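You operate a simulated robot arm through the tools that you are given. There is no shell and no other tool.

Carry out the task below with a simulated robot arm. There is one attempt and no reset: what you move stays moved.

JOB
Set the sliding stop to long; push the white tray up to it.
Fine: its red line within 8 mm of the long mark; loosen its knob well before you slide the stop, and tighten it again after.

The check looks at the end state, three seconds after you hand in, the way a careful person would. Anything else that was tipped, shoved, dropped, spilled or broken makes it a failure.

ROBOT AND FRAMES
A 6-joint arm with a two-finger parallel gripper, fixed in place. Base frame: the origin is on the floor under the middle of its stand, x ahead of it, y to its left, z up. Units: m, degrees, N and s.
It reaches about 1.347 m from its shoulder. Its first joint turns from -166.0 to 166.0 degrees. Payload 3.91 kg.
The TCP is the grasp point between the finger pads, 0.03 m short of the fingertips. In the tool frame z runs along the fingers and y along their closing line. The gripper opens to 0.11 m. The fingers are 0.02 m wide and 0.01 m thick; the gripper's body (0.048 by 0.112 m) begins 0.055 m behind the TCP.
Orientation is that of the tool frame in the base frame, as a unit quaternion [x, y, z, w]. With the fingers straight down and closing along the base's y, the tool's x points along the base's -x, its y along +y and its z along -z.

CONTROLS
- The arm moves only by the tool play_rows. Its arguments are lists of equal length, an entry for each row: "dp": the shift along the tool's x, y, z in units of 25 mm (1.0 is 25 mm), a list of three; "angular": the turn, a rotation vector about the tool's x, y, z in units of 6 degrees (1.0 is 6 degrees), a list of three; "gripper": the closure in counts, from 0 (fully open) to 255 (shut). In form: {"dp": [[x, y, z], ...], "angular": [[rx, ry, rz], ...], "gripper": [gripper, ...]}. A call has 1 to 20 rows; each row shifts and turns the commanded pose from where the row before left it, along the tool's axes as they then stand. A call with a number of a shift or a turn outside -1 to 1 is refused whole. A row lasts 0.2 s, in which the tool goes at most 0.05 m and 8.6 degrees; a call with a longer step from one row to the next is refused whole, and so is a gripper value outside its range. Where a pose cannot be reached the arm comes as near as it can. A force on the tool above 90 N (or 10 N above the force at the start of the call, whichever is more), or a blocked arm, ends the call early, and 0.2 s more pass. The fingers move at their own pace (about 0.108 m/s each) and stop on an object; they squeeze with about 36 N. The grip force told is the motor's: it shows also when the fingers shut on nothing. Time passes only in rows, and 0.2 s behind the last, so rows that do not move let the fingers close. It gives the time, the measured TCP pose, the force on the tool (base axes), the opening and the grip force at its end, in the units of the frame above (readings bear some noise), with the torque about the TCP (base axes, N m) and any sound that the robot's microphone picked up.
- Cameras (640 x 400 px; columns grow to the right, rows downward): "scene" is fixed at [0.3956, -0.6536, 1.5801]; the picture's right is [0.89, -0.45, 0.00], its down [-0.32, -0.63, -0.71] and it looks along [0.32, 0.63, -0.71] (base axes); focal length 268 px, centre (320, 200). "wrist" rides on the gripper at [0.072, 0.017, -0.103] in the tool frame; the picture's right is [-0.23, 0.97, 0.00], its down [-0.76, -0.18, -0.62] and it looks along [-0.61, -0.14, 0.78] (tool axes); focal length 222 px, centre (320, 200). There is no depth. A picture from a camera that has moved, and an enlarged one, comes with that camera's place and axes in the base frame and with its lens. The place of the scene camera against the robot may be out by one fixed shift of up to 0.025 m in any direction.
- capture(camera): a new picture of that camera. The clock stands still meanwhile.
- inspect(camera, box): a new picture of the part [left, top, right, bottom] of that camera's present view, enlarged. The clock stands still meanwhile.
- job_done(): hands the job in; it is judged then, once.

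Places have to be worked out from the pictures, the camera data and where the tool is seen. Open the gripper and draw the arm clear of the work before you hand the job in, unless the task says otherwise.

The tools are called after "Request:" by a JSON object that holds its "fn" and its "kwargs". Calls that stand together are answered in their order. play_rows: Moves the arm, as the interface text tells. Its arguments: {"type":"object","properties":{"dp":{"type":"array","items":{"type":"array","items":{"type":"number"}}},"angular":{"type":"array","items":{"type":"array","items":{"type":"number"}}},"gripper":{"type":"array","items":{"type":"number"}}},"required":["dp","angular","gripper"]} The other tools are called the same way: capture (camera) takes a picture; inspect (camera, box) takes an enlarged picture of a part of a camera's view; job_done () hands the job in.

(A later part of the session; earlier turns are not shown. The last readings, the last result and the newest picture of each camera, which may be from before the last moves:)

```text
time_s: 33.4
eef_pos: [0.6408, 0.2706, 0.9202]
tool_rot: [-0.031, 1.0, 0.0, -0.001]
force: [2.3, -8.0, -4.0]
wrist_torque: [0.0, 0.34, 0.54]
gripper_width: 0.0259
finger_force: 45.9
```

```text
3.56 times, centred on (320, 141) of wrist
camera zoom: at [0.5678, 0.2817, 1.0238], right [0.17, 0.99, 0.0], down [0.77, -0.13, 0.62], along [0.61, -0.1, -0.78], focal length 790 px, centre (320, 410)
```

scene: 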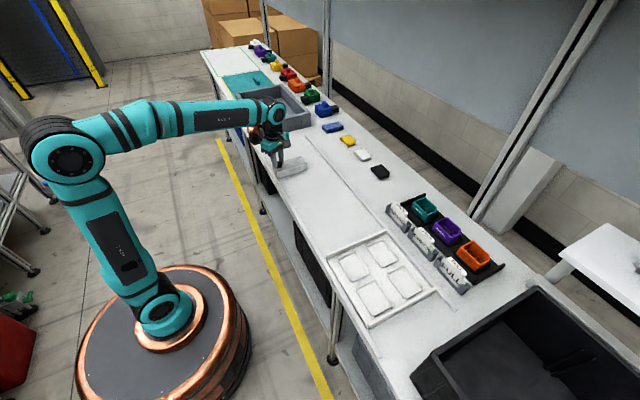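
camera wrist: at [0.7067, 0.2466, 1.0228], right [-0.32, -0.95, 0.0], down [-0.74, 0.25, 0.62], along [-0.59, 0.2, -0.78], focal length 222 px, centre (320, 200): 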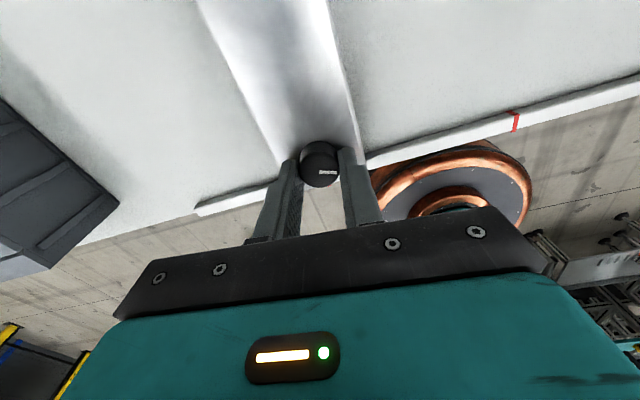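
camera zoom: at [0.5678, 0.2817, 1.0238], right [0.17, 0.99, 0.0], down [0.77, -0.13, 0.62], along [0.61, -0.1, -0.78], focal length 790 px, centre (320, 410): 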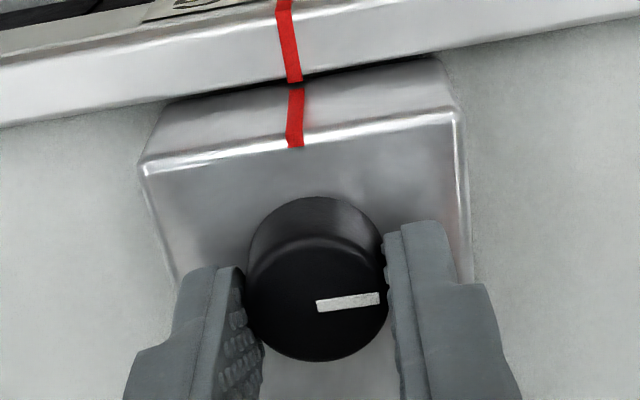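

A resisting torque of 0.54 N·m has appeared about z, i.e. the knob is seating tight near its original angle. I'll turn a little further to tighten it firmly.

Request:
{"fn": "play_rows", "kwargs": {"dp": [[0, 0, 0], [0, 0, 0], [0, 0, 0]], "angular": [[0, 0, 0.6], [0, 0, 0.6], [0, 0, 0]], "gripper": [255, 255, 255]}}

Request:
{"fn": "inspect", "kwargs": {"camera": "wrist", "box": [230, 85, 410, 197]}}

```text
time_s: 34.2
eef_pos: [0.6407, 0.2702, 0.9209]
tool_rot: [0.032, 0.999, 0.0, 0.0]
force: [5.4, -11.0, 4.7]
wrist_torque: [-0.63, -0.26, 0.37]
gripper_width: 0.0259
finger_force: 44.9
```

```text
3.56 times, centred on (320, 141) of wrist
camera zoom: at [0.5698, 0.2913, 1.0236], right [0.29, 0.96, 0.0], down [0.75, -0.23, 0.62], along [0.6, -0.18, -0.78], focal length 790 px, centre (320, 410)
```

zoom: 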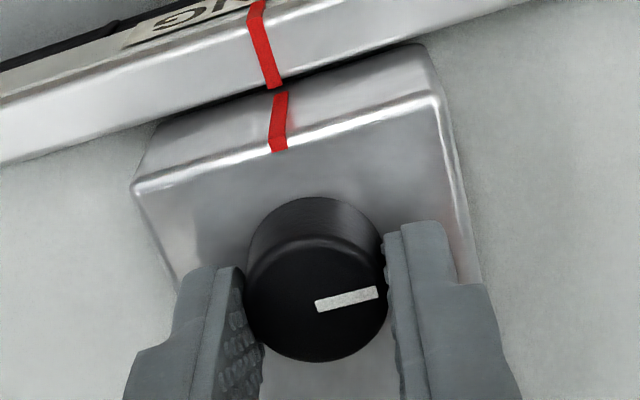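

The knob is at its tight stop (fingers now slip on it) and the line stays on the mark. I'll open the fingers, lift straight up, and square the tool.

Request:
{"fn": "play_rows", "kwargs": {"dp": [[0, 0, 0], [0, 0, 0], [0, 0, 0], [0, 0, -0.8], [0, 0, -0.9], [0, 0, -0.9], [0, 0, -0.9], [0, 0, -0.9], [0, 0, 0]], "angular": [[0, 0, 0], [0, 0, 0], [0, 0, 0], [0, 0, 0], [0, 0, 0], [0, 0, 0], [0, 0, -0.3], [0, 0, -0.31], [0, 0, 0]], "gripper": [116, 116, 116, 116, 116, 116, 116, 116, 116]}}

Request:
{"fn": "capture", "kwargs": {"camera": "wrist"}}

Request:
{"fn": "inspect", "kwargs": {"camera": "wrist", "box": [260, 50, 380, 125]}}

Request:
{"fn": "inspect", "kwargs": {"camera": "scene", "box": [266, 152, 290, 170]}}

```text
time_s: 36.2
eef_pos: [0.6414, 0.2712, 1.0296]
tool_rot: [-0.001, 1.0, 0.0, 0.0]
force: [-0.1, 0.4, -0.7]
wrist_torque: [-0.01, 0.01, 0.0]
gripper_width: 0.0601
finger_force: 0.1
```

```text
taken
camera wrist: at [0.5692, 0.2872, 1.134], right [0.23, 0.97, 0.0], down [0.76, -0.18, 0.62], along [0.61, -0.14, -0.78], focal length 222 px, centre (320, 200)
```

wrist: 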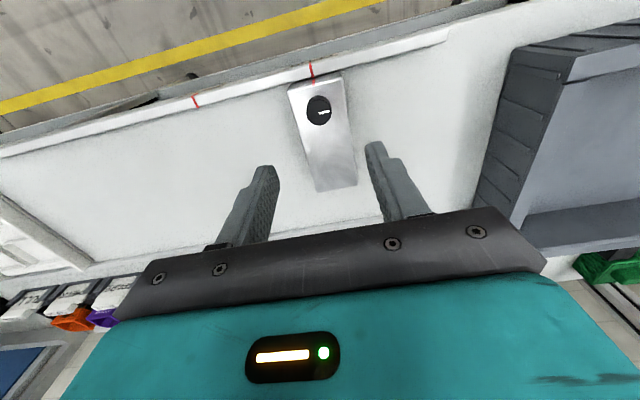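

```text
5.33 times, centred on (320, 88) of wrist
camera zoom: at [0.5692, 0.2872, 1.134], right [0.23, 0.97, 0.0], down [0.76, -0.18, 0.62], along [0.61, -0.14, -0.78], focal length 1185 px, centre (320, 800)
```

zoom: 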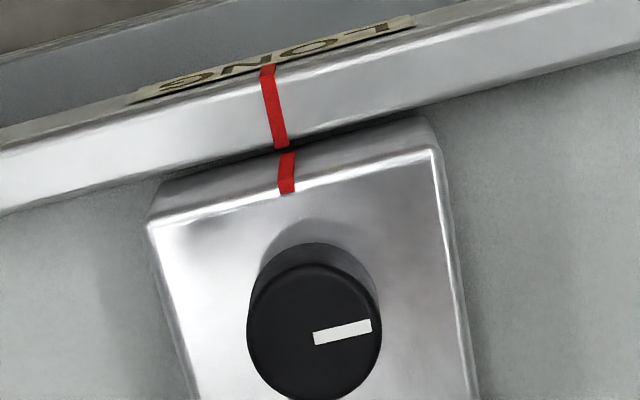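

```text
16.00 times, centred on (278, 161) of scene
camera zoom: at [0.3956, -0.6536, 1.5801], right [0.89, -0.45, 0.0], down [-0.32, -0.63, -0.71], along [0.32, 0.63, -0.71], focal length 4292 px, centre (992, 824)
```

zoom: 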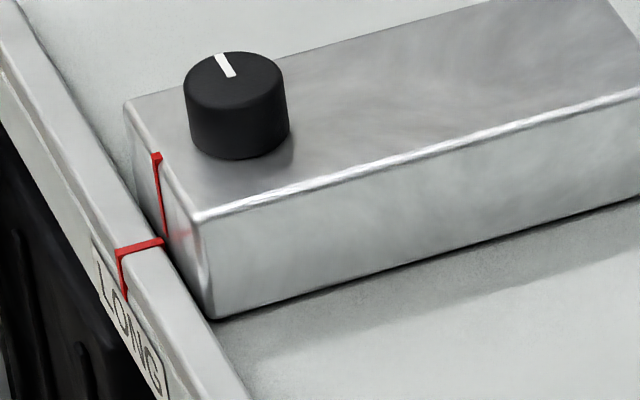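

The stop is set on LONG, knob pointer back at its original tight orientation. Next I'll raise and travel towards the tray to look at it from above.

Request:
{"fn": "play_rows", "kwargs": {"dp": [[0, 0, -1], [0, -0.5, -1], [0, -1, -1], [0, -1, -1], [0, -1, -1], [0.1, -1, -0.5], [0.1, -1, 0], [0.1, -1, 0], [0.1, -1, 0], [0.1, -1, 0], [0.1, -1, 0], [0.1, -1, 0], [0.1, -1, 0], [0.1, -1, 0], [0.1, -1, 0], [0.1, -1, 0], [0.1, -1, 0], [0.1, -1, 0], [0.1, -1, 0], [0.1, -1, 0]], "angular": [[0, 0, 0], [0, 0, 0], [0, 0, 0], [0, 0, 0], [0, 0, 0], [0, 0, 0], [0, 0, 0], [0, 0, 0], [0, 0, 0], [0, 0, 0], [0, 0, 0], [0, 0, 0], [0, 0, 0], [0, 0, 0], [0, 0, 0], [0, 0, 0], [0, 0, 0], [0, 0, 0], [0, 0, 0], [0, 0, 0]], "gripper": [255, 255, 255, 255, 255, 255, 255, 255, 255, 255, 255, 255, 255, 255, 255, 255, 255, 255, 255, 255]}}

Request:
{"fn": "capture", "kwargs": {"camera": "wrist"}}

Request:
{"fn": "capture", "kwargs": {"camera": "scene"}}

```text
time_s: 40.4
eef_pos: [0.6028, -0.1934, 1.1642]
tool_rot: [-0.001, 1.0, 0.0, 0.0]
force: [-0.1, 0.3, -0.3]
wrist_torque: [-0.01, -0.02, 0.0]
gripper_width: 0.0001
finger_force: 36.2
```

```text
taken
camera wrist: at [0.5313, -0.1778, 1.2685], right [0.23, 0.97, 0.0], down [0.76, -0.18, 0.62], along [0.61, -0.14, -0.78], focal length 222 px, centre (320, 200)
```

wrist: 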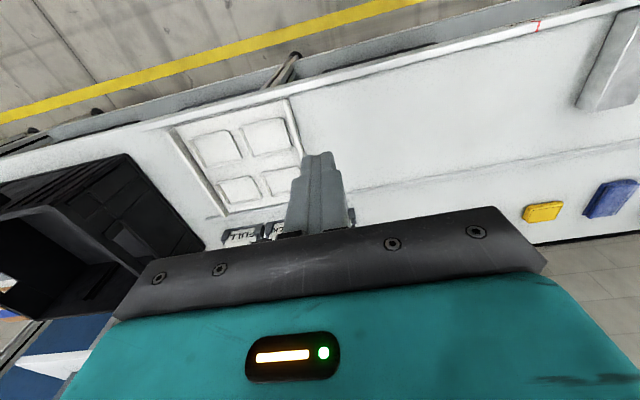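

```text
taken
```

scene: 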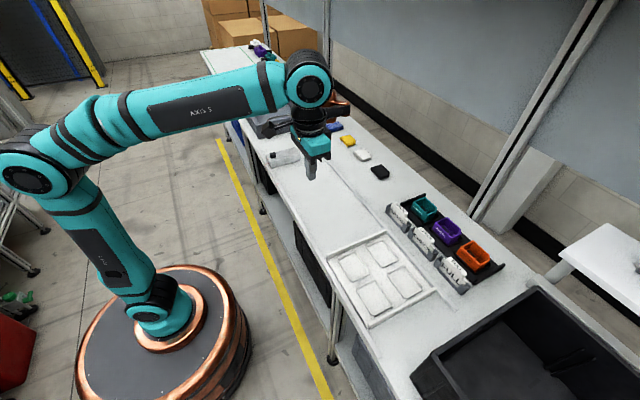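

Tray and the black tote are visible; I'll enlarge the tray for pixel measurements.

Request:
{"fn": "inspect", "kwargs": {"camera": "wrist", "box": [150, 75, 350, 250]}}

Request:
{"fn": "inspect", "kwargs": {"camera": "scene", "box": [310, 210, 470, 340]}}

```text
2.29 times, centred on (250, 162) of wrist
camera zoom: at [0.5313, -0.1778, 1.2685], right [0.23, 0.97, 0.0], down [0.76, -0.18, 0.62], along [0.61, -0.14, -0.78], focal length 508 px, centre (480, 286)
```

zoom: 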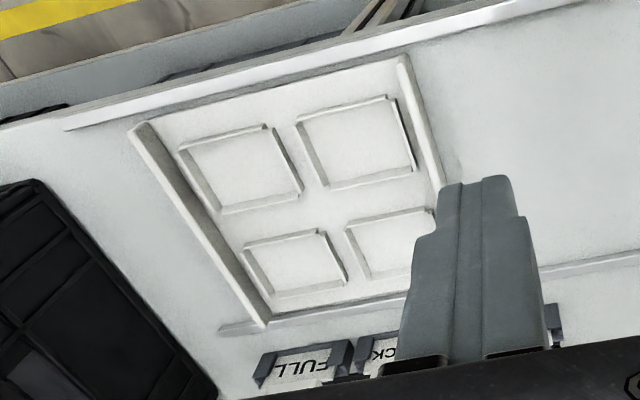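

```text
3.08 times, centred on (390, 275) of scene
camera zoom: at [0.3956, -0.6536, 1.5801], right [0.89, -0.45, 0.0], down [-0.32, -0.63, -0.71], along [0.32, 0.63, -0.71], focal length 826 px, centre (105, -31)
```

zoom: 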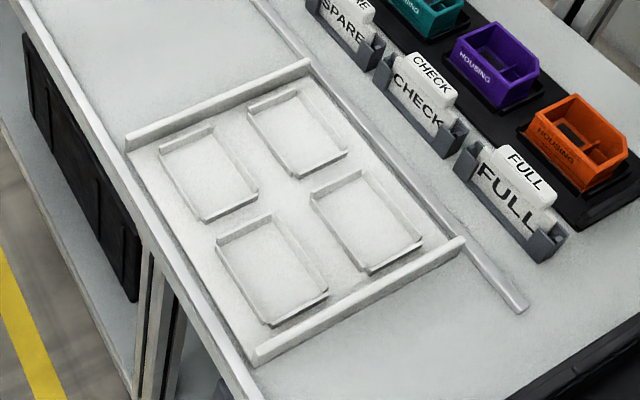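

I need the tray lip height and the clearance behind it (toward the black tote), so I'll zoom both views further.

Request:
{"fn": "inspect", "kwargs": {"camera": "scene", "box": [362, 278, 442, 333]}}

Request:
{"fn": "inspect", "kwargs": {"camera": "wrist", "box": [150, 110, 250, 230]}}

Request:
{"fn": "inspect", "kwargs": {"camera": "scene", "box": [340, 260, 640, 400]}}

```text
7.27 times, centred on (402, 306) of scene
camera zoom: at [0.3956, -0.6536, 1.5801], right [0.89, -0.45, 0.0], down [-0.32, -0.63, -0.71], along [0.32, 0.63, -0.71], focal length 1951 px, centre (-276, -567)
```

zoom: 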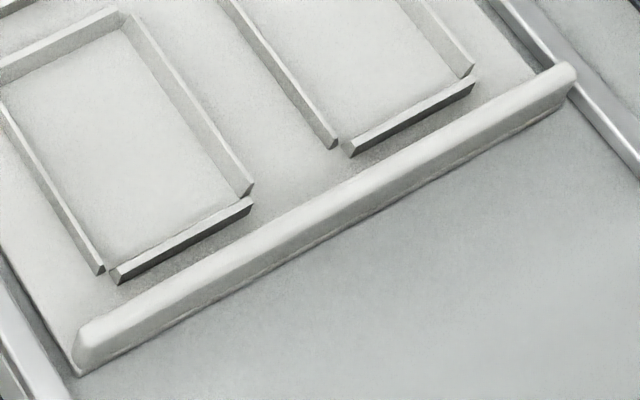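

```text
3.33 times, centred on (200, 170) of wrist
camera zoom: at [0.5313, -0.1778, 1.2685], right [0.23, 0.97, 0.0], down [0.76, -0.18, 0.62], along [0.61, -0.14, -0.78], focal length 740 px, centre (720, 300)
```

zoom: 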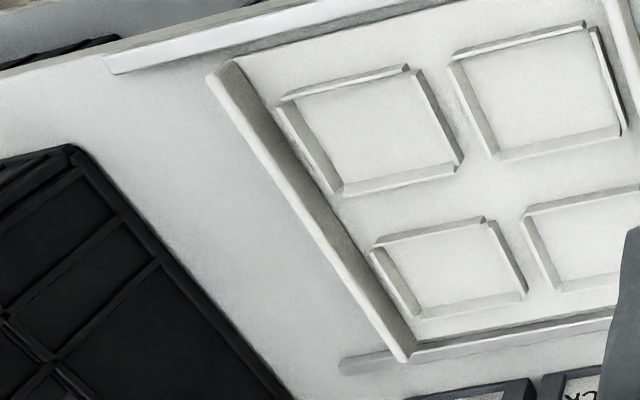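

```text
2.13 times, centred on (490, 330) of scene
camera zoom: at [0.3956, -0.6536, 1.5801], right [0.89, -0.45, 0.0], down [-0.32, -0.63, -0.71], along [0.32, 0.63, -0.71], focal length 572 px, centre (-43, -77)
```

zoom: 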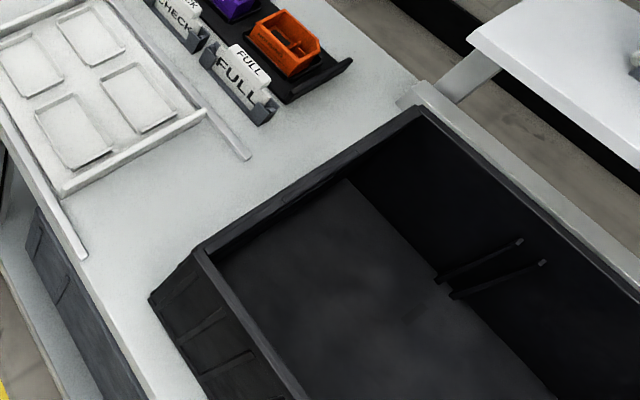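

Bench z≈0.851; tray spans about x 0.623–0.842, y −0.49 to −0.25, with the black tote wall near y≈−0.61. I'll move nearer above the tray's −y lip to measure the gap before descending.

Request:
{"fn": "play_rows", "kwargs": {"dp": [[-0.36, -0.93, 0], [-0.36, -0.93, 0], [-0.36, -0.93, 0], [-0.36, -0.93, 0], [-0.36, -0.93, 0], [-0.36, -0.93, 0], [-0.36, -0.93, 0], [-0.36, -0.93, 0], [-0.36, -0.93, 0], [-0.36, -0.93, 0], [-0.36, -0.93, 0], [0, 0, 0]], "angular": [[0, 0, 0], [0, 0, 0], [0, 0, 0], [0, 0, 0], [0, 0, 0], [0, 0, 0], [0, 0, 0], [0, 0, 0], [0, 0, 0], [0, 0, 0], [0, 0, 0], [0, 0, 0]], "gripper": [255, 255, 255, 255, 255, 255, 255, 255, 255, 255, 255, 255]}}

Request:
{"fn": "capture", "kwargs": {"camera": "wrist"}}

Request:
{"fn": "capture", "kwargs": {"camera": "scene"}}

```text
time_s: 43.0
eef_pos: [0.7012, -0.4455, 1.1649]
tool_rot: [-0.001, 1.0, 0.0, 0.0]
force: [0.2, -0.1, -0.2]
wrist_torque: [-0.01, -0.02, -0.02]
gripper_width: 0.0
finger_force: 36.1
```

```text
taken
camera wrist: at [0.6285, -0.4302, 1.2688], right [0.23, 0.97, 0.0], down [0.76, -0.18, 0.62], along [0.61, -0.14, -0.78], focal length 222 px, centre (320, 200)
```

wrist: 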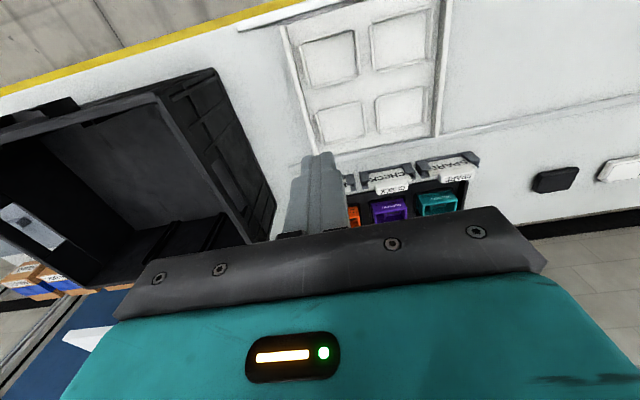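

```text
taken
```

scene: 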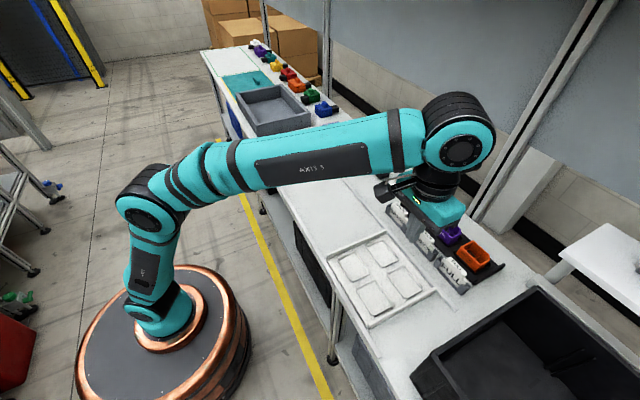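

I'll zoom this view to triangulate the tote's rim and the lip.

Request:
{"fn": "inspect", "kwargs": {"camera": "wrist", "box": [80, 20, 340, 240]}}

Request:
{"fn": "inspect", "kwargs": {"camera": "wrist", "box": [230, 10, 330, 180]}}

```text
1.82 times, centred on (210, 130) of wrist
camera zoom: at [0.6285, -0.4302, 1.2688], right [0.23, 0.97, 0.0], down [0.76, -0.18, 0.62], along [0.61, -0.14, -0.78], focal length 404 px, centre (520, 327)
```

zoom: 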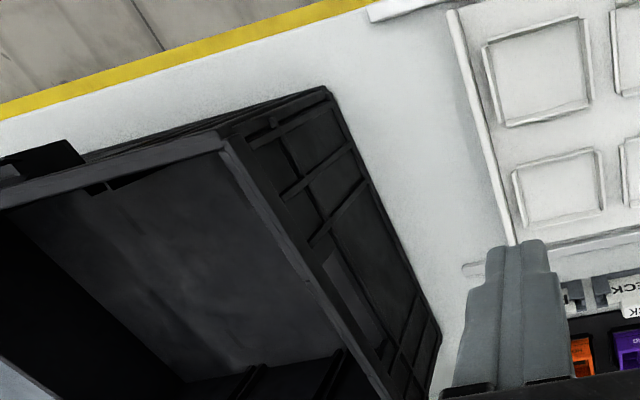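

```text
2.35 times, centred on (280, 95) of wrist
camera zoom: at [0.6285, -0.4302, 1.2688], right [0.23, 0.97, 0.0], down [0.76, -0.18, 0.62], along [0.61, -0.14, -0.78], focal length 523 px, centre (414, 447)
```

zoom: 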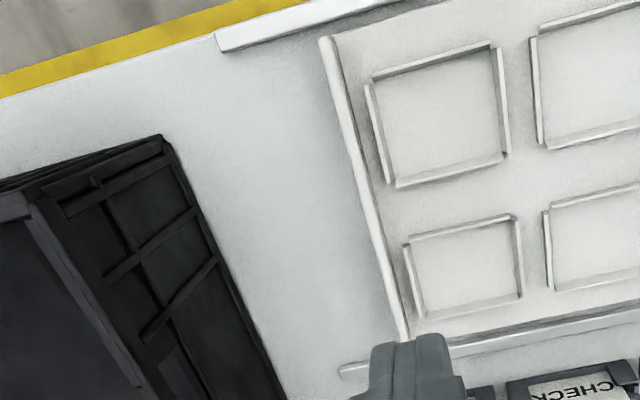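

Triangulation gives lip outer face y≈−0.485, lip top z≈0.878; tote rim about y≈−0.61, z≈1.02. That leaves room for the closed fingers; I'll go to y≈−0.515 and part-way down, then look.

Request:
{"fn": "play_rows", "kwargs": {"dp": [[-0.187, -0.927, 0], [-0.187, -0.927, 0], [-0.187, -0.927, 0], [0, 0, 0.9], [0, 0, 0.9], [0, 0, 0.9], [0, 0, 0.9], [0, 0, 0.9], [0, 0, 0]], "angular": [[0, 0, 0], [0, 0, 0], [0, 0, 0], [0, 0, 0], [0, 0, 0], [0, 0, 0], [0, 0, 0], [0, 0, 0], [0, 0, 0]], "gripper": [255, 255, 255, 255, 255, 255, 255, 255, 255]}}

Request:
{"fn": "capture", "kwargs": {"camera": "wrist"}}

Request:
{"fn": "inspect", "kwargs": {"camera": "scene", "box": [340, 200, 540, 380]}}

```text
time_s: 45.0
eef_pos: [0.7157, -0.516, 1.0541]
tool_rot: [-0.001, 1.0, 0.0, -0.001]
force: [-0.2, -0.5, -0.3]
wrist_torque: [0.05, 0.03, -0.02]
gripper_width: 0.0
finger_force: 36.3
```

```text
taken
camera wrist: at [0.6444, -0.5003, 1.1583], right [0.23, 0.97, 0.0], down [0.76, -0.18, 0.62], along [0.61, -0.14, -0.78], focal length 222 px, centre (320, 200)
```

wrist: 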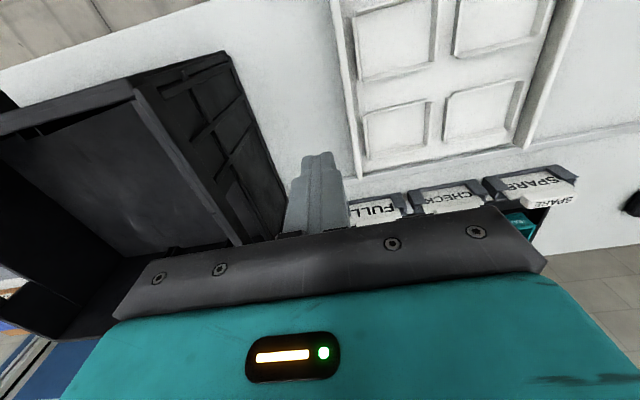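

```text
2.22 times, centred on (440, 290) of scene
camera zoom: at [0.3956, -0.6536, 1.5801], right [0.89, -0.45, 0.0], down [-0.32, -0.63, -0.71], along [0.32, 0.63, -0.71], focal length 596 px, centre (53, 0)
```

zoom: 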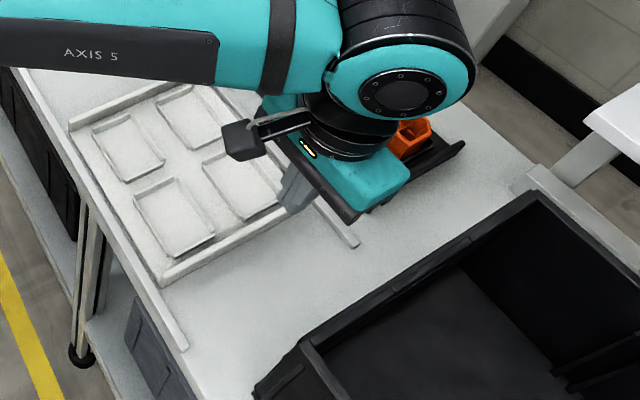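

Rim is about 23+ mm behind the gripper body and the lip ~15 mm ahead; clear to descend. I'll shift 5 mm toward the tray and lower to TCP z≈0.889 (tip ~8 mm above the bench).

Request:
{"fn": "play_rows", "kwargs": {"dp": [[0, 0.1, 0.8], [0, 0.1, 0.8], [0, 0, 0.8], [0, 0, 0.8], [0, 0, 0.8], [0, 0, 0.8], [0, 0, 0.8], [0, 0, 0.5], [0, 0, 0.3], [0, 0, 0.2], [0, 0, 0]], "angular": [[0, 0, 0], [0, 0, 0], [0, 0, 0], [0, 0, 0], [0, 0, 0], [0, 0, 0], [0, 0, 0], [0, 0, 0], [0, 0, 0], [0, 0, 0], [0, 0, 0]], "gripper": [255, 255, 255, 255, 255, 255, 255, 255, 255, 255, 255]}}

Request:
{"fn": "capture", "kwargs": {"camera": "wrist"}}

Request:
{"fn": "inspect", "kwargs": {"camera": "scene", "box": [340, 200, 540, 380]}}

```text
time_s: 47.4
eef_pos: [0.7162, -0.5113, 0.8889]
tool_rot: [-0.002, 1.0, 0.001, 0.0]
force: [-0.4, -0.2, 0.7]
wrist_torque: [-0.03, 0.0, -0.03]
gripper_width: 0.0
finger_force: 35.9
```

```text
taken
camera wrist: at [0.645, -0.4956, 0.9927], right [0.23, 0.97, 0.0], down [0.76, -0.18, 0.62], along [0.61, -0.14, -0.78], focal length 222 px, centre (320, 200)
```

wrist: 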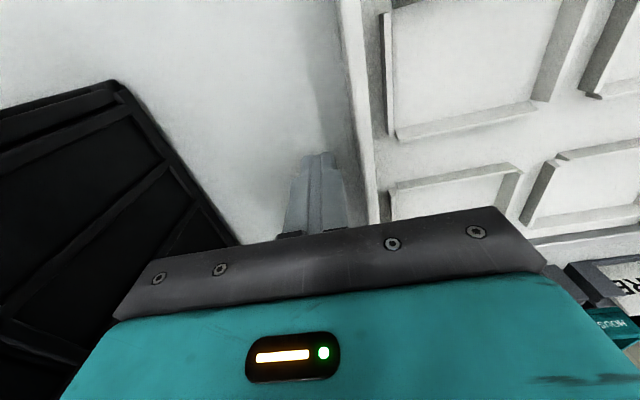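

```text
2.22 times, centred on (440, 290) of scene
camera zoom: at [0.3956, -0.6536, 1.5801], right [0.89, -0.45, 0.0], down [-0.32, -0.63, -0.71], along [0.32, 0.63, -0.71], focal length 596 px, centre (53, 0)
```

zoom: 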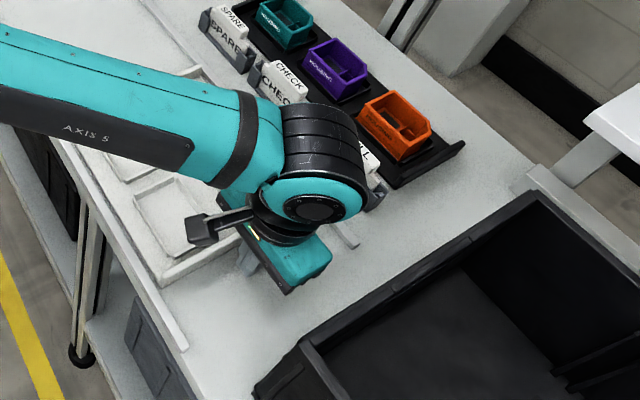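

Fingers are beside the lip near bench level, no contact forces. I'll begin pushing in +y slowly, first making contact.

Request:
{"fn": "play_rows", "kwargs": {"dp": [[0, 0.2, 0], [0, 0.2, 0], [0, 0.2, 0], [0, 0.2, 0], [0, 0.2, 0], [0, 0.2, 0], [0, 0, 0]], "angular": [[0, 0, 0], [0, 0, 0], [0, 0, 0], [0, 0, 0], [0, 0, 0], [0, 0, 0], [0, 0, 0]], "gripper": [255, 255, 255, 255, 255, 255, 255]}}

Request:
{"fn": "capture", "kwargs": {"camera": "wrist"}}

```text
time_s: 49.0
eef_pos: [0.7158, -0.4809, 0.8883]
tool_rot: [-0.001, 1.0, 0.0, -0.001]
force: [-0.3, -1.4, 1.0]
wrist_torque: [0.0, 0.02, 0.0]
gripper_width: 0.0
finger_force: 35.9
```

```text
taken
camera wrist: at [0.6445, -0.466, 0.9925], right [0.23, 0.97, 0.0], down [0.76, -0.18, 0.62], along [0.61, -0.14, -0.78], focal length 222 px, centre (320, 200)
```

wrist: 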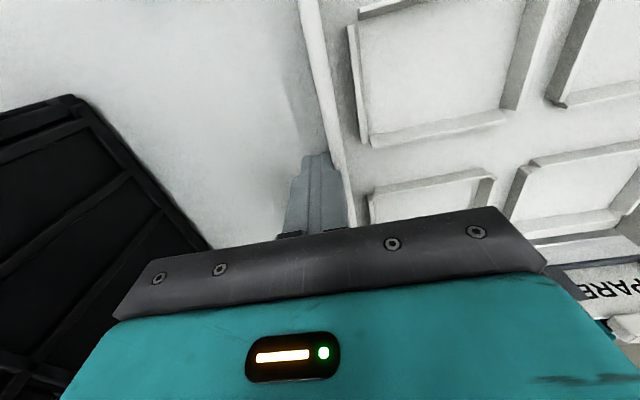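

The fingertip is at the lip now with only ~1 N. I'll push about 0.1 m and check force and yaw.

Request:
{"fn": "play_rows", "kwargs": {"dp": [[0, 0.3, 0], [0, 0.4, 0], [0, 0.4, 0], [0, 0.4, 0], [0, 0.4, 0], [0, 0.4, 0], [0, 0.4, 0], [0, 0.4, 0], [0, 0.4, 0], [0, 0.4, 0], [0, 0.2, 0], [0, 0, 0]], "angular": [[0, 0, 0], [0, 0, 0], [0, 0, 0], [0, 0, 0], [0, 0, 0], [0, 0, 0], [0, 0, 0], [0, 0, 0], [0, 0, 0], [0, 0, 0], [0, 0, 0], [0, 0, 0]], "gripper": [255, 255, 255, 255, 255, 255, 255, 255, 255, 255, 255, 255]}}

Request:
{"fn": "capture", "kwargs": {"camera": "wrist"}}

Request:
{"fn": "capture", "kwargs": {"camera": "scene"}}

```text
time_s: 51.6
eef_pos: [0.7176, -0.3785, 0.8885]
tool_rot: [-0.001, 1.0, -0.001, 0.0]
force: [0.0, 0.6, 1.0]
wrist_torque: [0.03, 0.01, 0.0]
gripper_width: 0.0
finger_force: 35.4
```

```text
taken
camera wrist: at [0.6449, -0.3626, 0.9932], right [0.23, 0.97, 0.0], down [0.76, -0.18, 0.62], along [0.61, -0.14, -0.78], focal length 222 px, centre (320, 200)
```

wrist: 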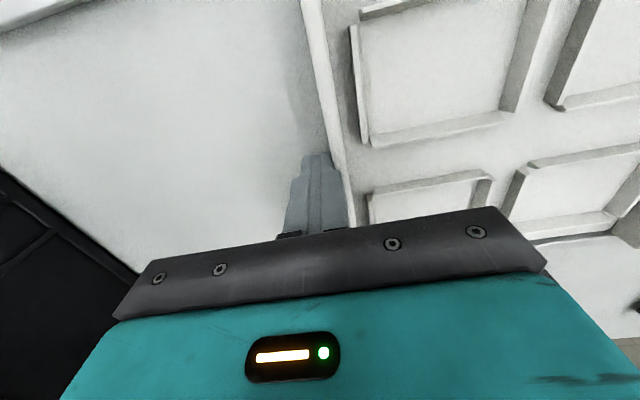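

```text
taken
```

scene: 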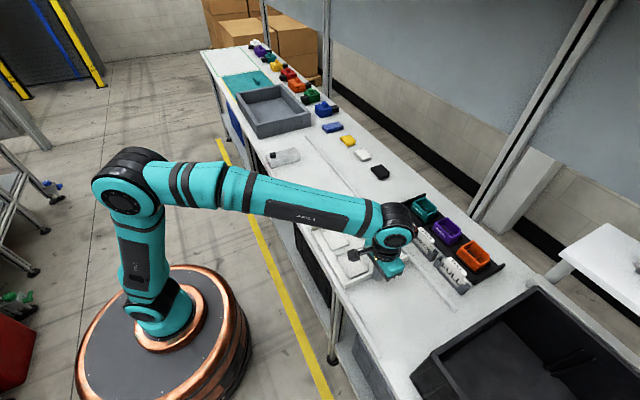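

The tray slides straight with the finger. I'll push another 0.25 m.

Request:
{"fn": "play_rows", "kwargs": {"dp": [[0, 0.3, 0], [0, 0.5, 0], [0, 0.55, 0], [0, 0.55, 0], [0, 0.55, 0], [0, 0.55, 0], [0, 0.55, 0], [0, 0.55, 0], [0, 0.55, 0], [0, 0.55, 0], [0, 0.55, 0], [0, 0.55, 0], [0, 0.55, 0], [0, 0.55, 0], [0, 0.55, 0], [0, 0.55, 0], [0, 0.55, 0], [0, 0.5, 0], [0, 0.3, 0], [0, 0.1, 0]], "angular": [[0, 0, 0], [0, 0, 0], [0, 0, 0], [0, 0, 0], [0, 0, 0], [0, 0, 0], [0, 0, 0], [0, 0, 0], [0, 0, 0], [0, 0, 0], [0, 0, 0], [0, 0, 0], [0, 0, 0], [0, 0, 0], [0, 0, 0], [0, 0, 0], [0, 0, 0], [0, 0, 0], [0, 0, 0], [0, 0, 0]], "gripper": [255, 255, 255, 255, 255, 255, 255, 255, 255, 255, 255, 255, 255, 255, 255, 255, 255, 255, 255, 255]}}

Request:
{"fn": "capture", "kwargs": {"camera": "wrist"}}

Request:
{"fn": "inspect", "kwargs": {"camera": "scene", "box": [240, 130, 440, 270]}}

```text
time_s: 55.8
eef_pos: [0.7164, -0.1304, 0.8888]
tool_rot: [-0.001, 1.0, 0.0, 0.0]
force: [-0.1, -1.1, 0.1]
wrist_torque: [-0.01, -0.03, -0.03]
gripper_width: 0.0
finger_force: 35.7
```

```text
taken
camera wrist: at [0.6446, -0.1136, 0.9925], right [0.23, 0.97, 0.0], down [0.76, -0.18, 0.62], along [0.61, -0.14, -0.78], focal length 222 px, centre (320, 200)
```

wrist: 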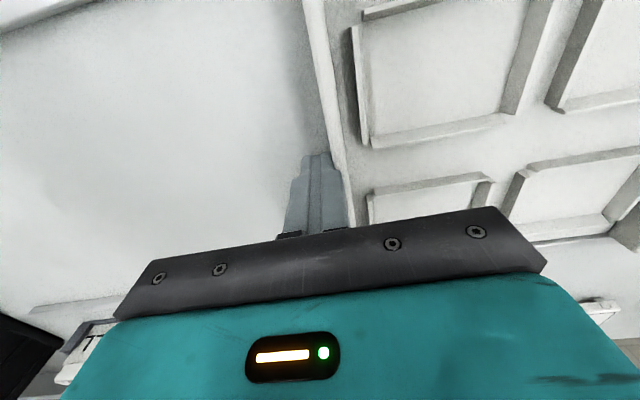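

```text
2.86 times, centred on (340, 200) of scene
camera zoom: at [0.3956, -0.6536, 1.5801], right [0.89, -0.45, 0.0], down [-0.32, -0.63, -0.71], along [0.32, 0.63, -0.71], focal length 766 px, centre (263, 200)
```

zoom: 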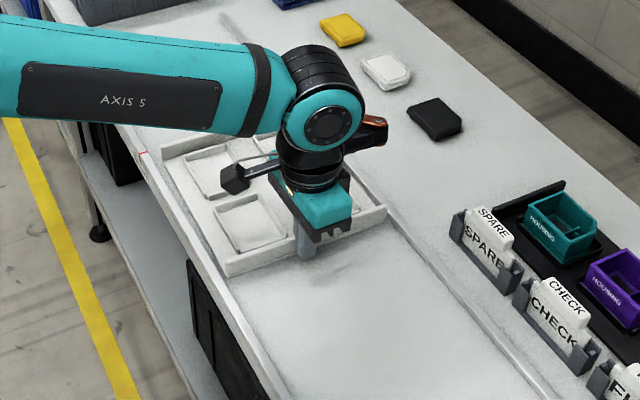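

Tray still straight; front lip is now near y≈0.11 and the stop face at ≈0.24. I'll push 0.10 m more, then go slowly.

Request:
{"fn": "play_rows", "kwargs": {"dp": [[0, 0.3, 0], [0, 0.45, 0], [0, 0.45, 0], [0, 0.45, 0], [0, 0.45, 0], [0, 0.45, 0], [0, 0.45, 0], [0, 0.4, 0], [0, 0.3, 0], [0, 0.2, 0], [0, 0.1, 0], [0, 0, 0]], "angular": [[0, 0, 0], [0, 0, 0], [0, 0, 0], [0, 0, 0], [0, 0, 0], [0, 0, 0], [0, 0, 0], [0, 0, 0], [0, 0, 0], [0, 0, 0], [0, 0, 0], [0, 0, 0]], "gripper": [255, 255, 255, 255, 255, 255, 255, 255, 255, 255, 255, 255]}}

Request:
{"fn": "inspect", "kwargs": {"camera": "scene", "box": [250, 130, 370, 220]}}

Request:
{"fn": "capture", "kwargs": {"camera": "wrist"}}

```text
time_s: 58.4
eef_pos: [0.7154, -0.0291, 0.8895]
tool_rot: [-0.001, 1.0, 0.0, -0.001]
force: [0.3, -1.7, -0.7]
wrist_torque: [0.0, -0.01, -0.03]
gripper_width: 0.0
finger_force: 36.2
```

```text
4.44 times, centred on (310, 175) of scene
camera zoom: at [0.3956, -0.6536, 1.5801], right [0.89, -0.45, 0.0], down [-0.32, -0.63, -0.71], along [0.32, 0.63, -0.71], focal length 1192 px, centre (364, 311)
```

zoom: 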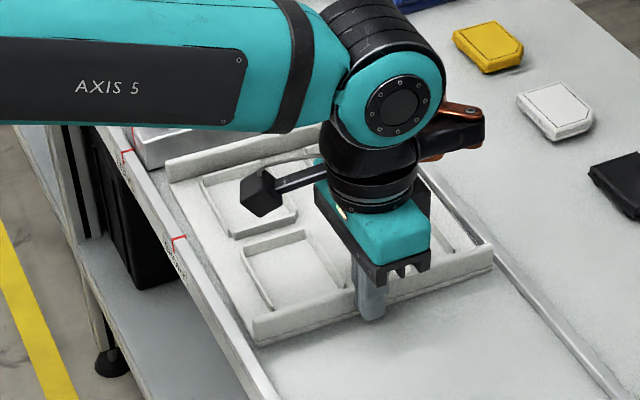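

```text
taken
camera wrist: at [0.6434, -0.0129, 0.9935], right [0.23, 0.97, 0.0], down [0.76, -0.18, 0.62], along [0.61, -0.14, -0.78], focal length 222 px, centre (320, 200)
```

wrist: 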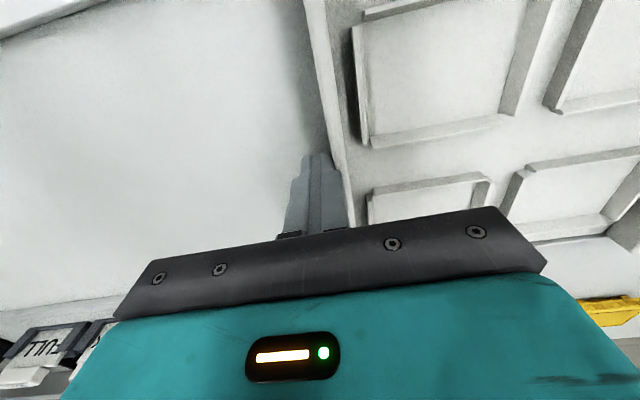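

The lip is close to the stop now. I'll advance in fine steps of 2 mm, 14 mm in total, then read the force.

Request:
{"fn": "play_rows", "kwargs": {"dp": [[0, 0.08, 0], [0, 0.08, 0], [0, 0.08, 0], [0, 0.08, 0], [0, 0.08, 0], [0, 0.08, 0], [0, 0.08, 0], [0, 0, 0]], "angular": [[0, 0, 0], [0, 0, 0], [0, 0, 0], [0, 0, 0], [0, 0, 0], [0, 0, 0], [0, 0, 0], [0, 0, 0]], "gripper": [255, 255, 255, 255, 255, 255, 255, 255]}}

Request:
{"fn": "inspect", "kwargs": {"camera": "scene", "box": [266, 150, 306, 180]}}

```text
time_s: 60.2
eef_pos: [0.7153, -0.0161, 0.8902]
tool_rot: [-0.001, 1.0, 0.001, 0.0]
force: [-0.3, 0.9, -0.5]
wrist_torque: [0.01, -0.04, -0.03]
gripper_width: 0.0002
finger_force: 36.6
```

```text
13.33 times, centred on (286, 165) of scene
camera zoom: at [0.3956, -0.6536, 1.5801], right [0.89, -0.45, 0.0], down [-0.32, -0.63, -0.71], along [0.32, 0.63, -0.71], focal length 3577 px, centre (773, 667)
```

zoom: 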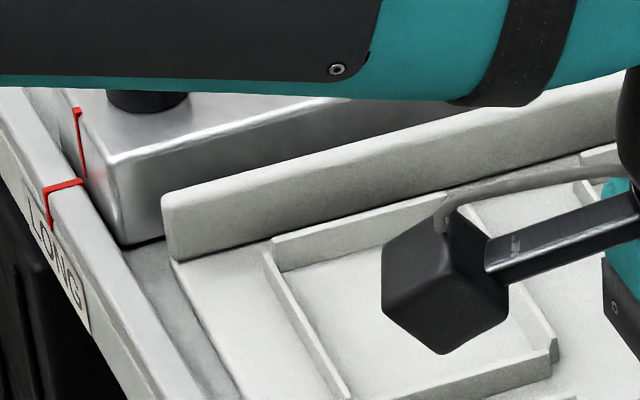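

Still a gap. I'll advance another 10 mm in 1.25 mm steps.

Request:
{"fn": "play_rows", "kwargs": {"dp": [[0, 0.05, 0], [0, 0.05, 0], [0, 0.05, 0], [0, 0.05, 0], [0, 0.05, 0], [0, 0.05, 0], [0, 0.05, 0], [0, 0.05, 0], [0, 0, 0]], "angular": [[0, 0, 0], [0, 0, 0], [0, 0, 0], [0, 0, 0], [0, 0, 0], [0, 0, 0], [0, 0, 0], [0, 0, 0], [0, 0, 0]], "gripper": [255, 255, 255, 255, 255, 255, 255, 255, 255]}}

Request:
{"fn": "inspect", "kwargs": {"camera": "scene", "box": [266, 150, 306, 180]}}

```text
time_s: 62.2
eef_pos: [0.7164, -0.0084, 0.8883]
tool_rot: [-0.001, 1.0, 0.0, 0.0]
force: [0.1, -1.4, 0.8]
wrist_torque: [-0.01, 0.0, -0.02]
gripper_width: 0.0
finger_force: 36.2
```

```text
13.33 times, centred on (286, 165) of scene
camera zoom: at [0.3956, -0.6536, 1.5801], right [0.89, -0.45, 0.0], down [-0.32, -0.63, -0.71], along [0.32, 0.63, -0.71], focal length 3577 px, centre (773, 667)
```

zoom: 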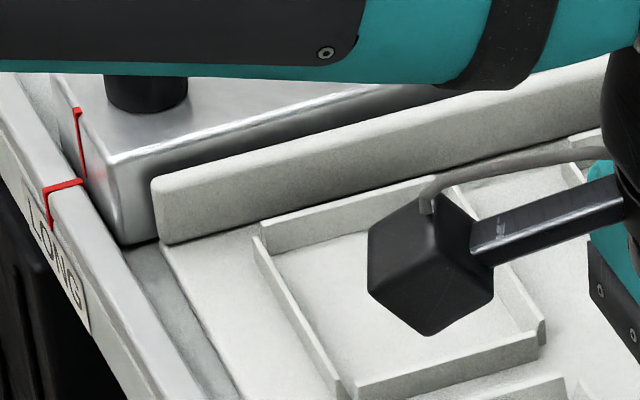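

Closer; I'll zoom tighter on the interface between lip and stop to estimate the remaining gap.

Request:
{"fn": "inspect", "kwargs": {"camera": "scene", "box": [270, 155, 290, 170]}}

```text
16.00 times, centred on (280, 162) of scene
camera zoom: at [0.3956, -0.6536, 1.5801], right [0.89, -0.45, 0.0], down [-0.32, -0.63, -0.71], along [0.32, 0.63, -0.71], focal length 4292 px, centre (960, 800)
```

zoom: 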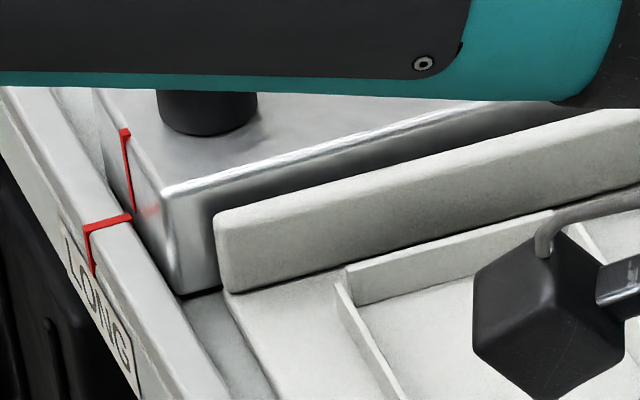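

Force still ~1 N, so no contact yet; estimated gap of several mm. I'll continue in 1 mm steps, 5 mm at a time.

Request:
{"fn": "play_rows", "kwargs": {"dp": [[0, 0.04, 0], [0, 0.04, 0], [0, 0.04, 0], [0, 0.04, 0], [0, 0.04, 0], [0, 0, 0]], "angular": [[0, 0, 0], [0, 0, 0], [0, 0, 0], [0, 0, 0], [0, 0, 0], [0, 0, 0]], "gripper": [255, 255, 255, 255, 255, 255]}}

Request:
{"fn": "inspect", "kwargs": {"camera": "scene", "box": [270, 155, 290, 170]}}

```text
time_s: 63.6
eef_pos: [0.715, -0.0024, 0.8894]
tool_rot: [0.0, 1.0, 0.0, 0.0]
force: [1.3, -4.1, 1.0]
wrist_torque: [-0.07, -0.03, -0.04]
gripper_width: 0.0
finger_force: 35.6
```

```text
16.00 times, centred on (280, 162) of scene
camera zoom: at [0.3956, -0.6536, 1.5801], right [0.89, -0.45, 0.0], down [-0.32, -0.63, -0.71], along [0.32, 0.63, -0.71], focal length 4292 px, centre (960, 800)
```

zoom: 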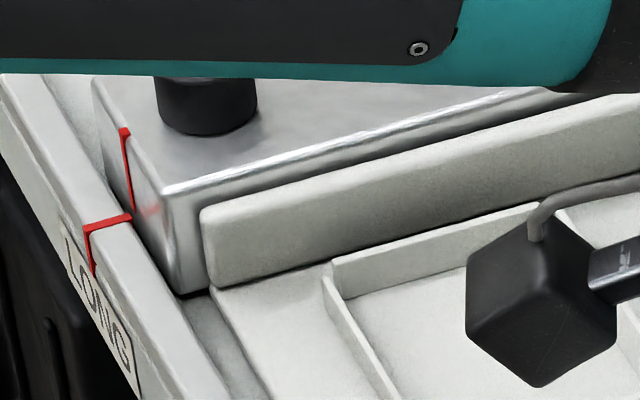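

Force rose slightly (−4 N) — perhaps first contact. I'll take two more 1 mm steps.

Request:
{"fn": "play_rows", "kwargs": {"dp": [[0, 0.04, 0], [0, 0.04, 0], [0, 0, 0]], "angular": [[0, 0, 0], [0, 0, 0], [0, 0, 0]], "gripper": [255, 255, 255]}}

Request:
{"fn": "inspect", "kwargs": {"camera": "scene", "box": [270, 155, 290, 170]}}

```text
time_s: 64.4
eef_pos: [0.7171, -0.0005, 0.8905]
tool_rot: [0.0, 1.0, 0.0, -0.001]
force: [1.1, -7.6, -2.5]
wrist_torque: [-0.16, -0.01, -0.01]
gripper_width: 0.0
finger_force: 35.5
```

```text
16.00 times, centred on (280, 162) of scene
camera zoom: at [0.3956, -0.6536, 1.5801], right [0.89, -0.45, 0.0], down [-0.32, -0.63, -0.71], along [0.32, 0.63, -0.71], focal length 4292 px, centre (960, 800)
```

zoom: 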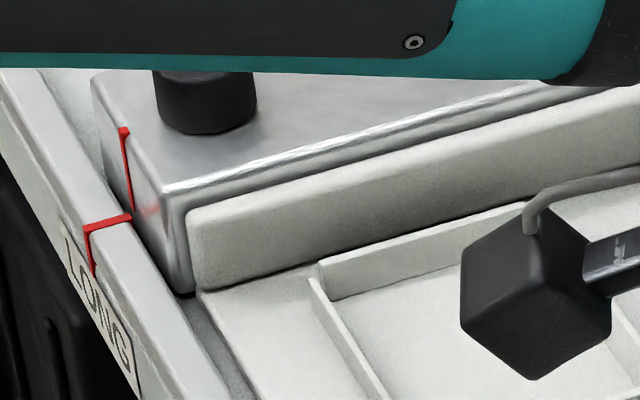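

The tray edge seems to be shifting slightly toward −x at contact; I'll look at the whole tray for yaw before pushing more.

Request:
{"fn": "inspect", "kwargs": {"camera": "scene", "box": [255, 140, 375, 215]}}

Request:
{"fn": "capture", "kwargs": {"camera": "wrist"}}

Request:
{"fn": "inspect", "kwargs": {"camera": "wrist", "box": [270, 0, 450, 200]}}

```text
5.33 times, centred on (315, 178) of scene
camera zoom: at [0.3956, -0.6536, 1.5801], right [0.89, -0.45, 0.0], down [-0.32, -0.63, -0.71], along [0.32, 0.63, -0.71], focal length 1431 px, centre (347, 320)
```

zoom: 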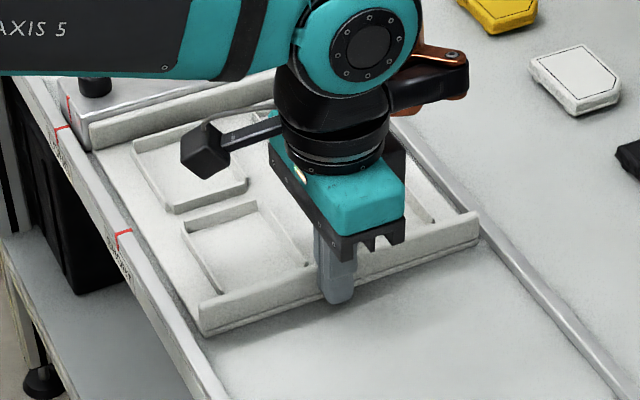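

```text
taken
camera wrist: at [0.6442, 0.0163, 0.9937], right [0.23, 0.97, 0.0], down [0.76, -0.18, 0.62], along [0.61, -0.14, -0.78], focal length 222 px, centre (320, 200)
```

wrist: 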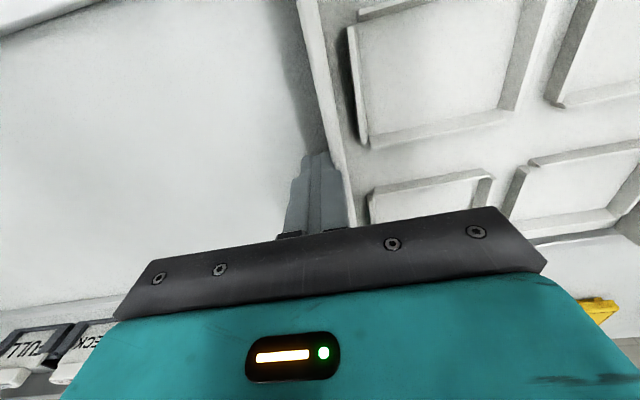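

```text
2.00 times, centred on (360, 100) of wrist
camera zoom: at [0.6442, 0.0163, 0.9937], right [0.23, 0.97, 0.0], down [0.76, -0.18, 0.62], along [0.61, -0.14, -0.78], focal length 444 px, centre (240, 400)
```

zoom: 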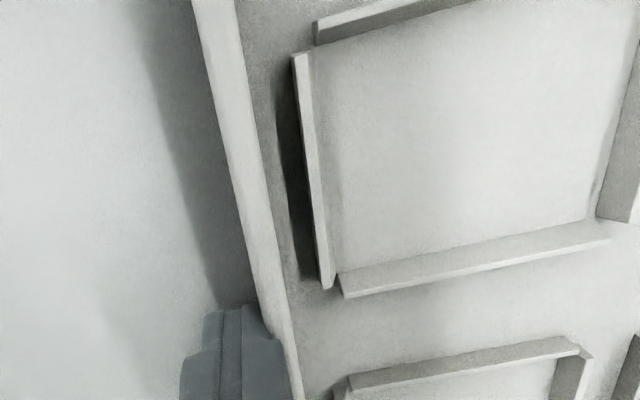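

Measured lip yaw went from ~2.5° (front leading) to ~0.7° now, so the stop is squaring the tray as it seats. I'll continue with 1 mm steps until the force clearly rises.

Request:
{"fn": "play_rows", "kwargs": {"dp": [[0, 0.04, 0], [0, 0, 0]], "angular": [[0, 0, 0], [0, 0, 0]], "gripper": [255, 255]}}

Request:
{"fn": "inspect", "kwargs": {"camera": "wrist", "box": [270, 0, 450, 200]}}

Request:
{"fn": "inspect", "kwargs": {"camera": "scene", "box": [270, 155, 290, 170]}}

```text
time_s: 65.0
eef_pos: [0.7158, 0.0009, 0.8905]
tool_rot: [0.001, 1.0, 0.0, 0.0]
force: [-1.7, -11.2, -1.4]
wrist_torque: [-0.26, 0.03, 0.06]
gripper_width: 0.0
finger_force: 36.6
```

```text
2.00 times, centred on (360, 100) of wrist
camera zoom: at [0.6444, 0.0169, 0.9934], right [0.23, 0.97, 0.0], down [0.76, -0.18, 0.62], along [0.61, -0.14, -0.78], focal length 444 px, centre (240, 400)
```

zoom: 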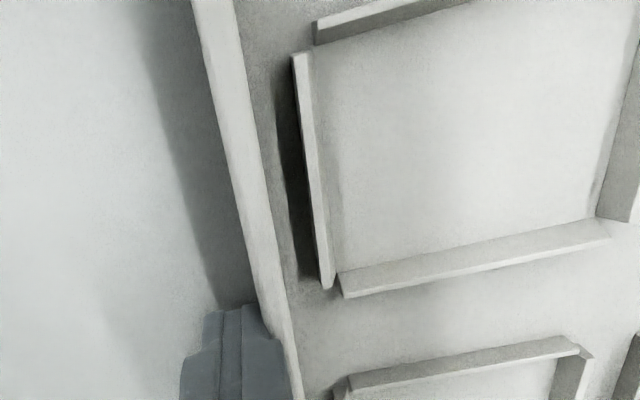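

```text
16.00 times, centred on (280, 162) of scene
camera zoom: at [0.3956, -0.6536, 1.5801], right [0.89, -0.45, 0.0], down [-0.32, -0.63, -0.71], along [0.32, 0.63, -0.71], focal length 4292 px, centre (960, 800)
```

zoom: 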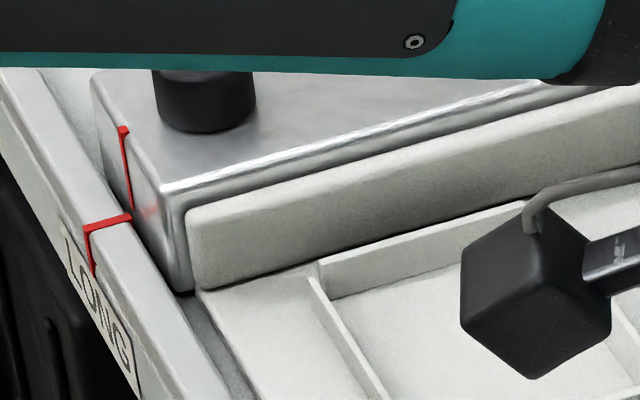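

Tray stopped moving and force rose to 11 N: seated against the stop, whose line still sits on LONG. One more 1 mm step to confirm it's firmly home.

Request:
{"fn": "play_rows", "kwargs": {"dp": [[0, 0.04, 0], [0, 0, 0]], "angular": [[0, 0, 0], [0, 0, 0]], "gripper": [255, 255]}}

Request:
{"fn": "inspect", "kwargs": {"camera": "scene", "box": [270, 155, 290, 170]}}

```text
time_s: 65.6
eef_pos: [0.7163, 0.0001, 0.8892]
tool_rot: [0.0, 1.0, 0.0, 0.0]
force: [-2.6, -17.0, -0.4]
wrist_torque: [-0.35, 0.04, 0.04]
gripper_width: 0.0001
finger_force: 36.1
```

```text
16.00 times, centred on (280, 162) of scene
camera zoom: at [0.3956, -0.6536, 1.5801], right [0.89, -0.45, 0.0], down [-0.32, -0.63, -0.71], along [0.32, 0.63, -0.71], focal length 4292 px, centre (960, 800)
```

zoom: 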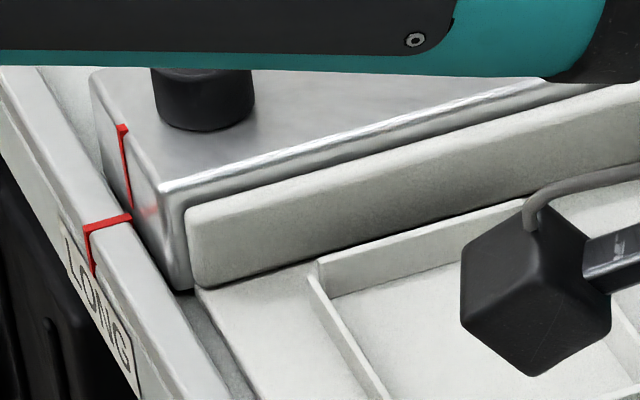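

Force is 17 N and the stop's edge may have shifted a hair, so that's enough. I'll back the finger off in −y and check the line, tray contact and knob.

Request:
{"fn": "play_rows", "kwargs": {"dp": [[0, -0.1, 0], [0, -0.3, 0], [0, -0.5, 0], [0, -0.6, 0], [0, 0, -0.8], [0, 0, -1], [0, 0, -1], [0, 0, -1], [0, 0, -1], [0, 0, -1], [0, 0, 0]], "angular": [[0, 0, 0], [0, 0, 0], [0, 0, 0], [0, 0, 0], [0, 0, 0], [0, 0, 0], [0, 0, 0], [0, 0, 0], [0, 0, 0], [0, 0, 0], [0, 0, 0]], "gripper": [255, 255, 255, 255, 255, 255, 255, 255, 255, 255, 255]}}

Request:
{"fn": "inspect", "kwargs": {"camera": "scene", "box": [270, 155, 290, 170]}}

Request:
{"fn": "capture", "kwargs": {"camera": "wrist"}}

Request:
{"fn": "capture", "kwargs": {"camera": "scene"}}

```text
time_s: 68.0
eef_pos: [0.718, -0.0345, 1.0348]
tool_rot: [-0.001, 1.0, 0.0, 0.0]
force: [0.0, 0.1, -0.2]
wrist_torque: [0.02, 0.02, -0.01]
gripper_width: 0.0
finger_force: 35.8
```

```text
16.00 times, centred on (280, 162) of scene
camera zoom: at [0.3956, -0.6536, 1.5801], right [0.89, -0.45, 0.0], down [-0.32, -0.63, -0.71], along [0.32, 0.63, -0.71], focal length 4292 px, centre (960, 800)
```

zoom: 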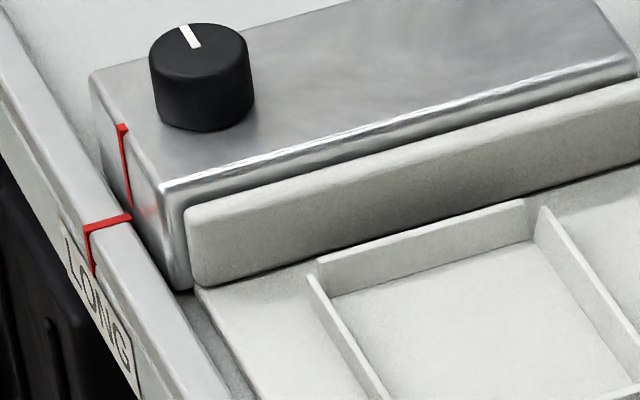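

```text
taken
camera wrist: at [0.646, -0.0185, 1.138], right [0.23, 0.97, 0.0], down [0.76, -0.18, 0.62], along [0.61, -0.14, -0.78], focal length 222 px, centre (320, 200)
```

wrist: 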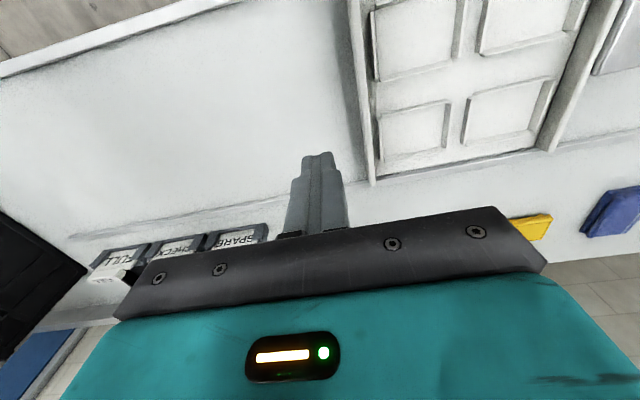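

```text
taken
```

scene: 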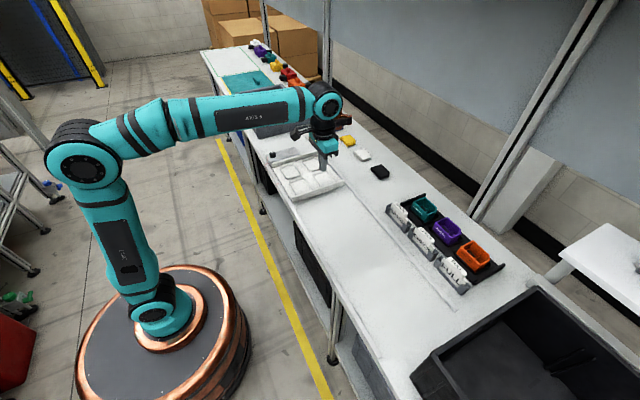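

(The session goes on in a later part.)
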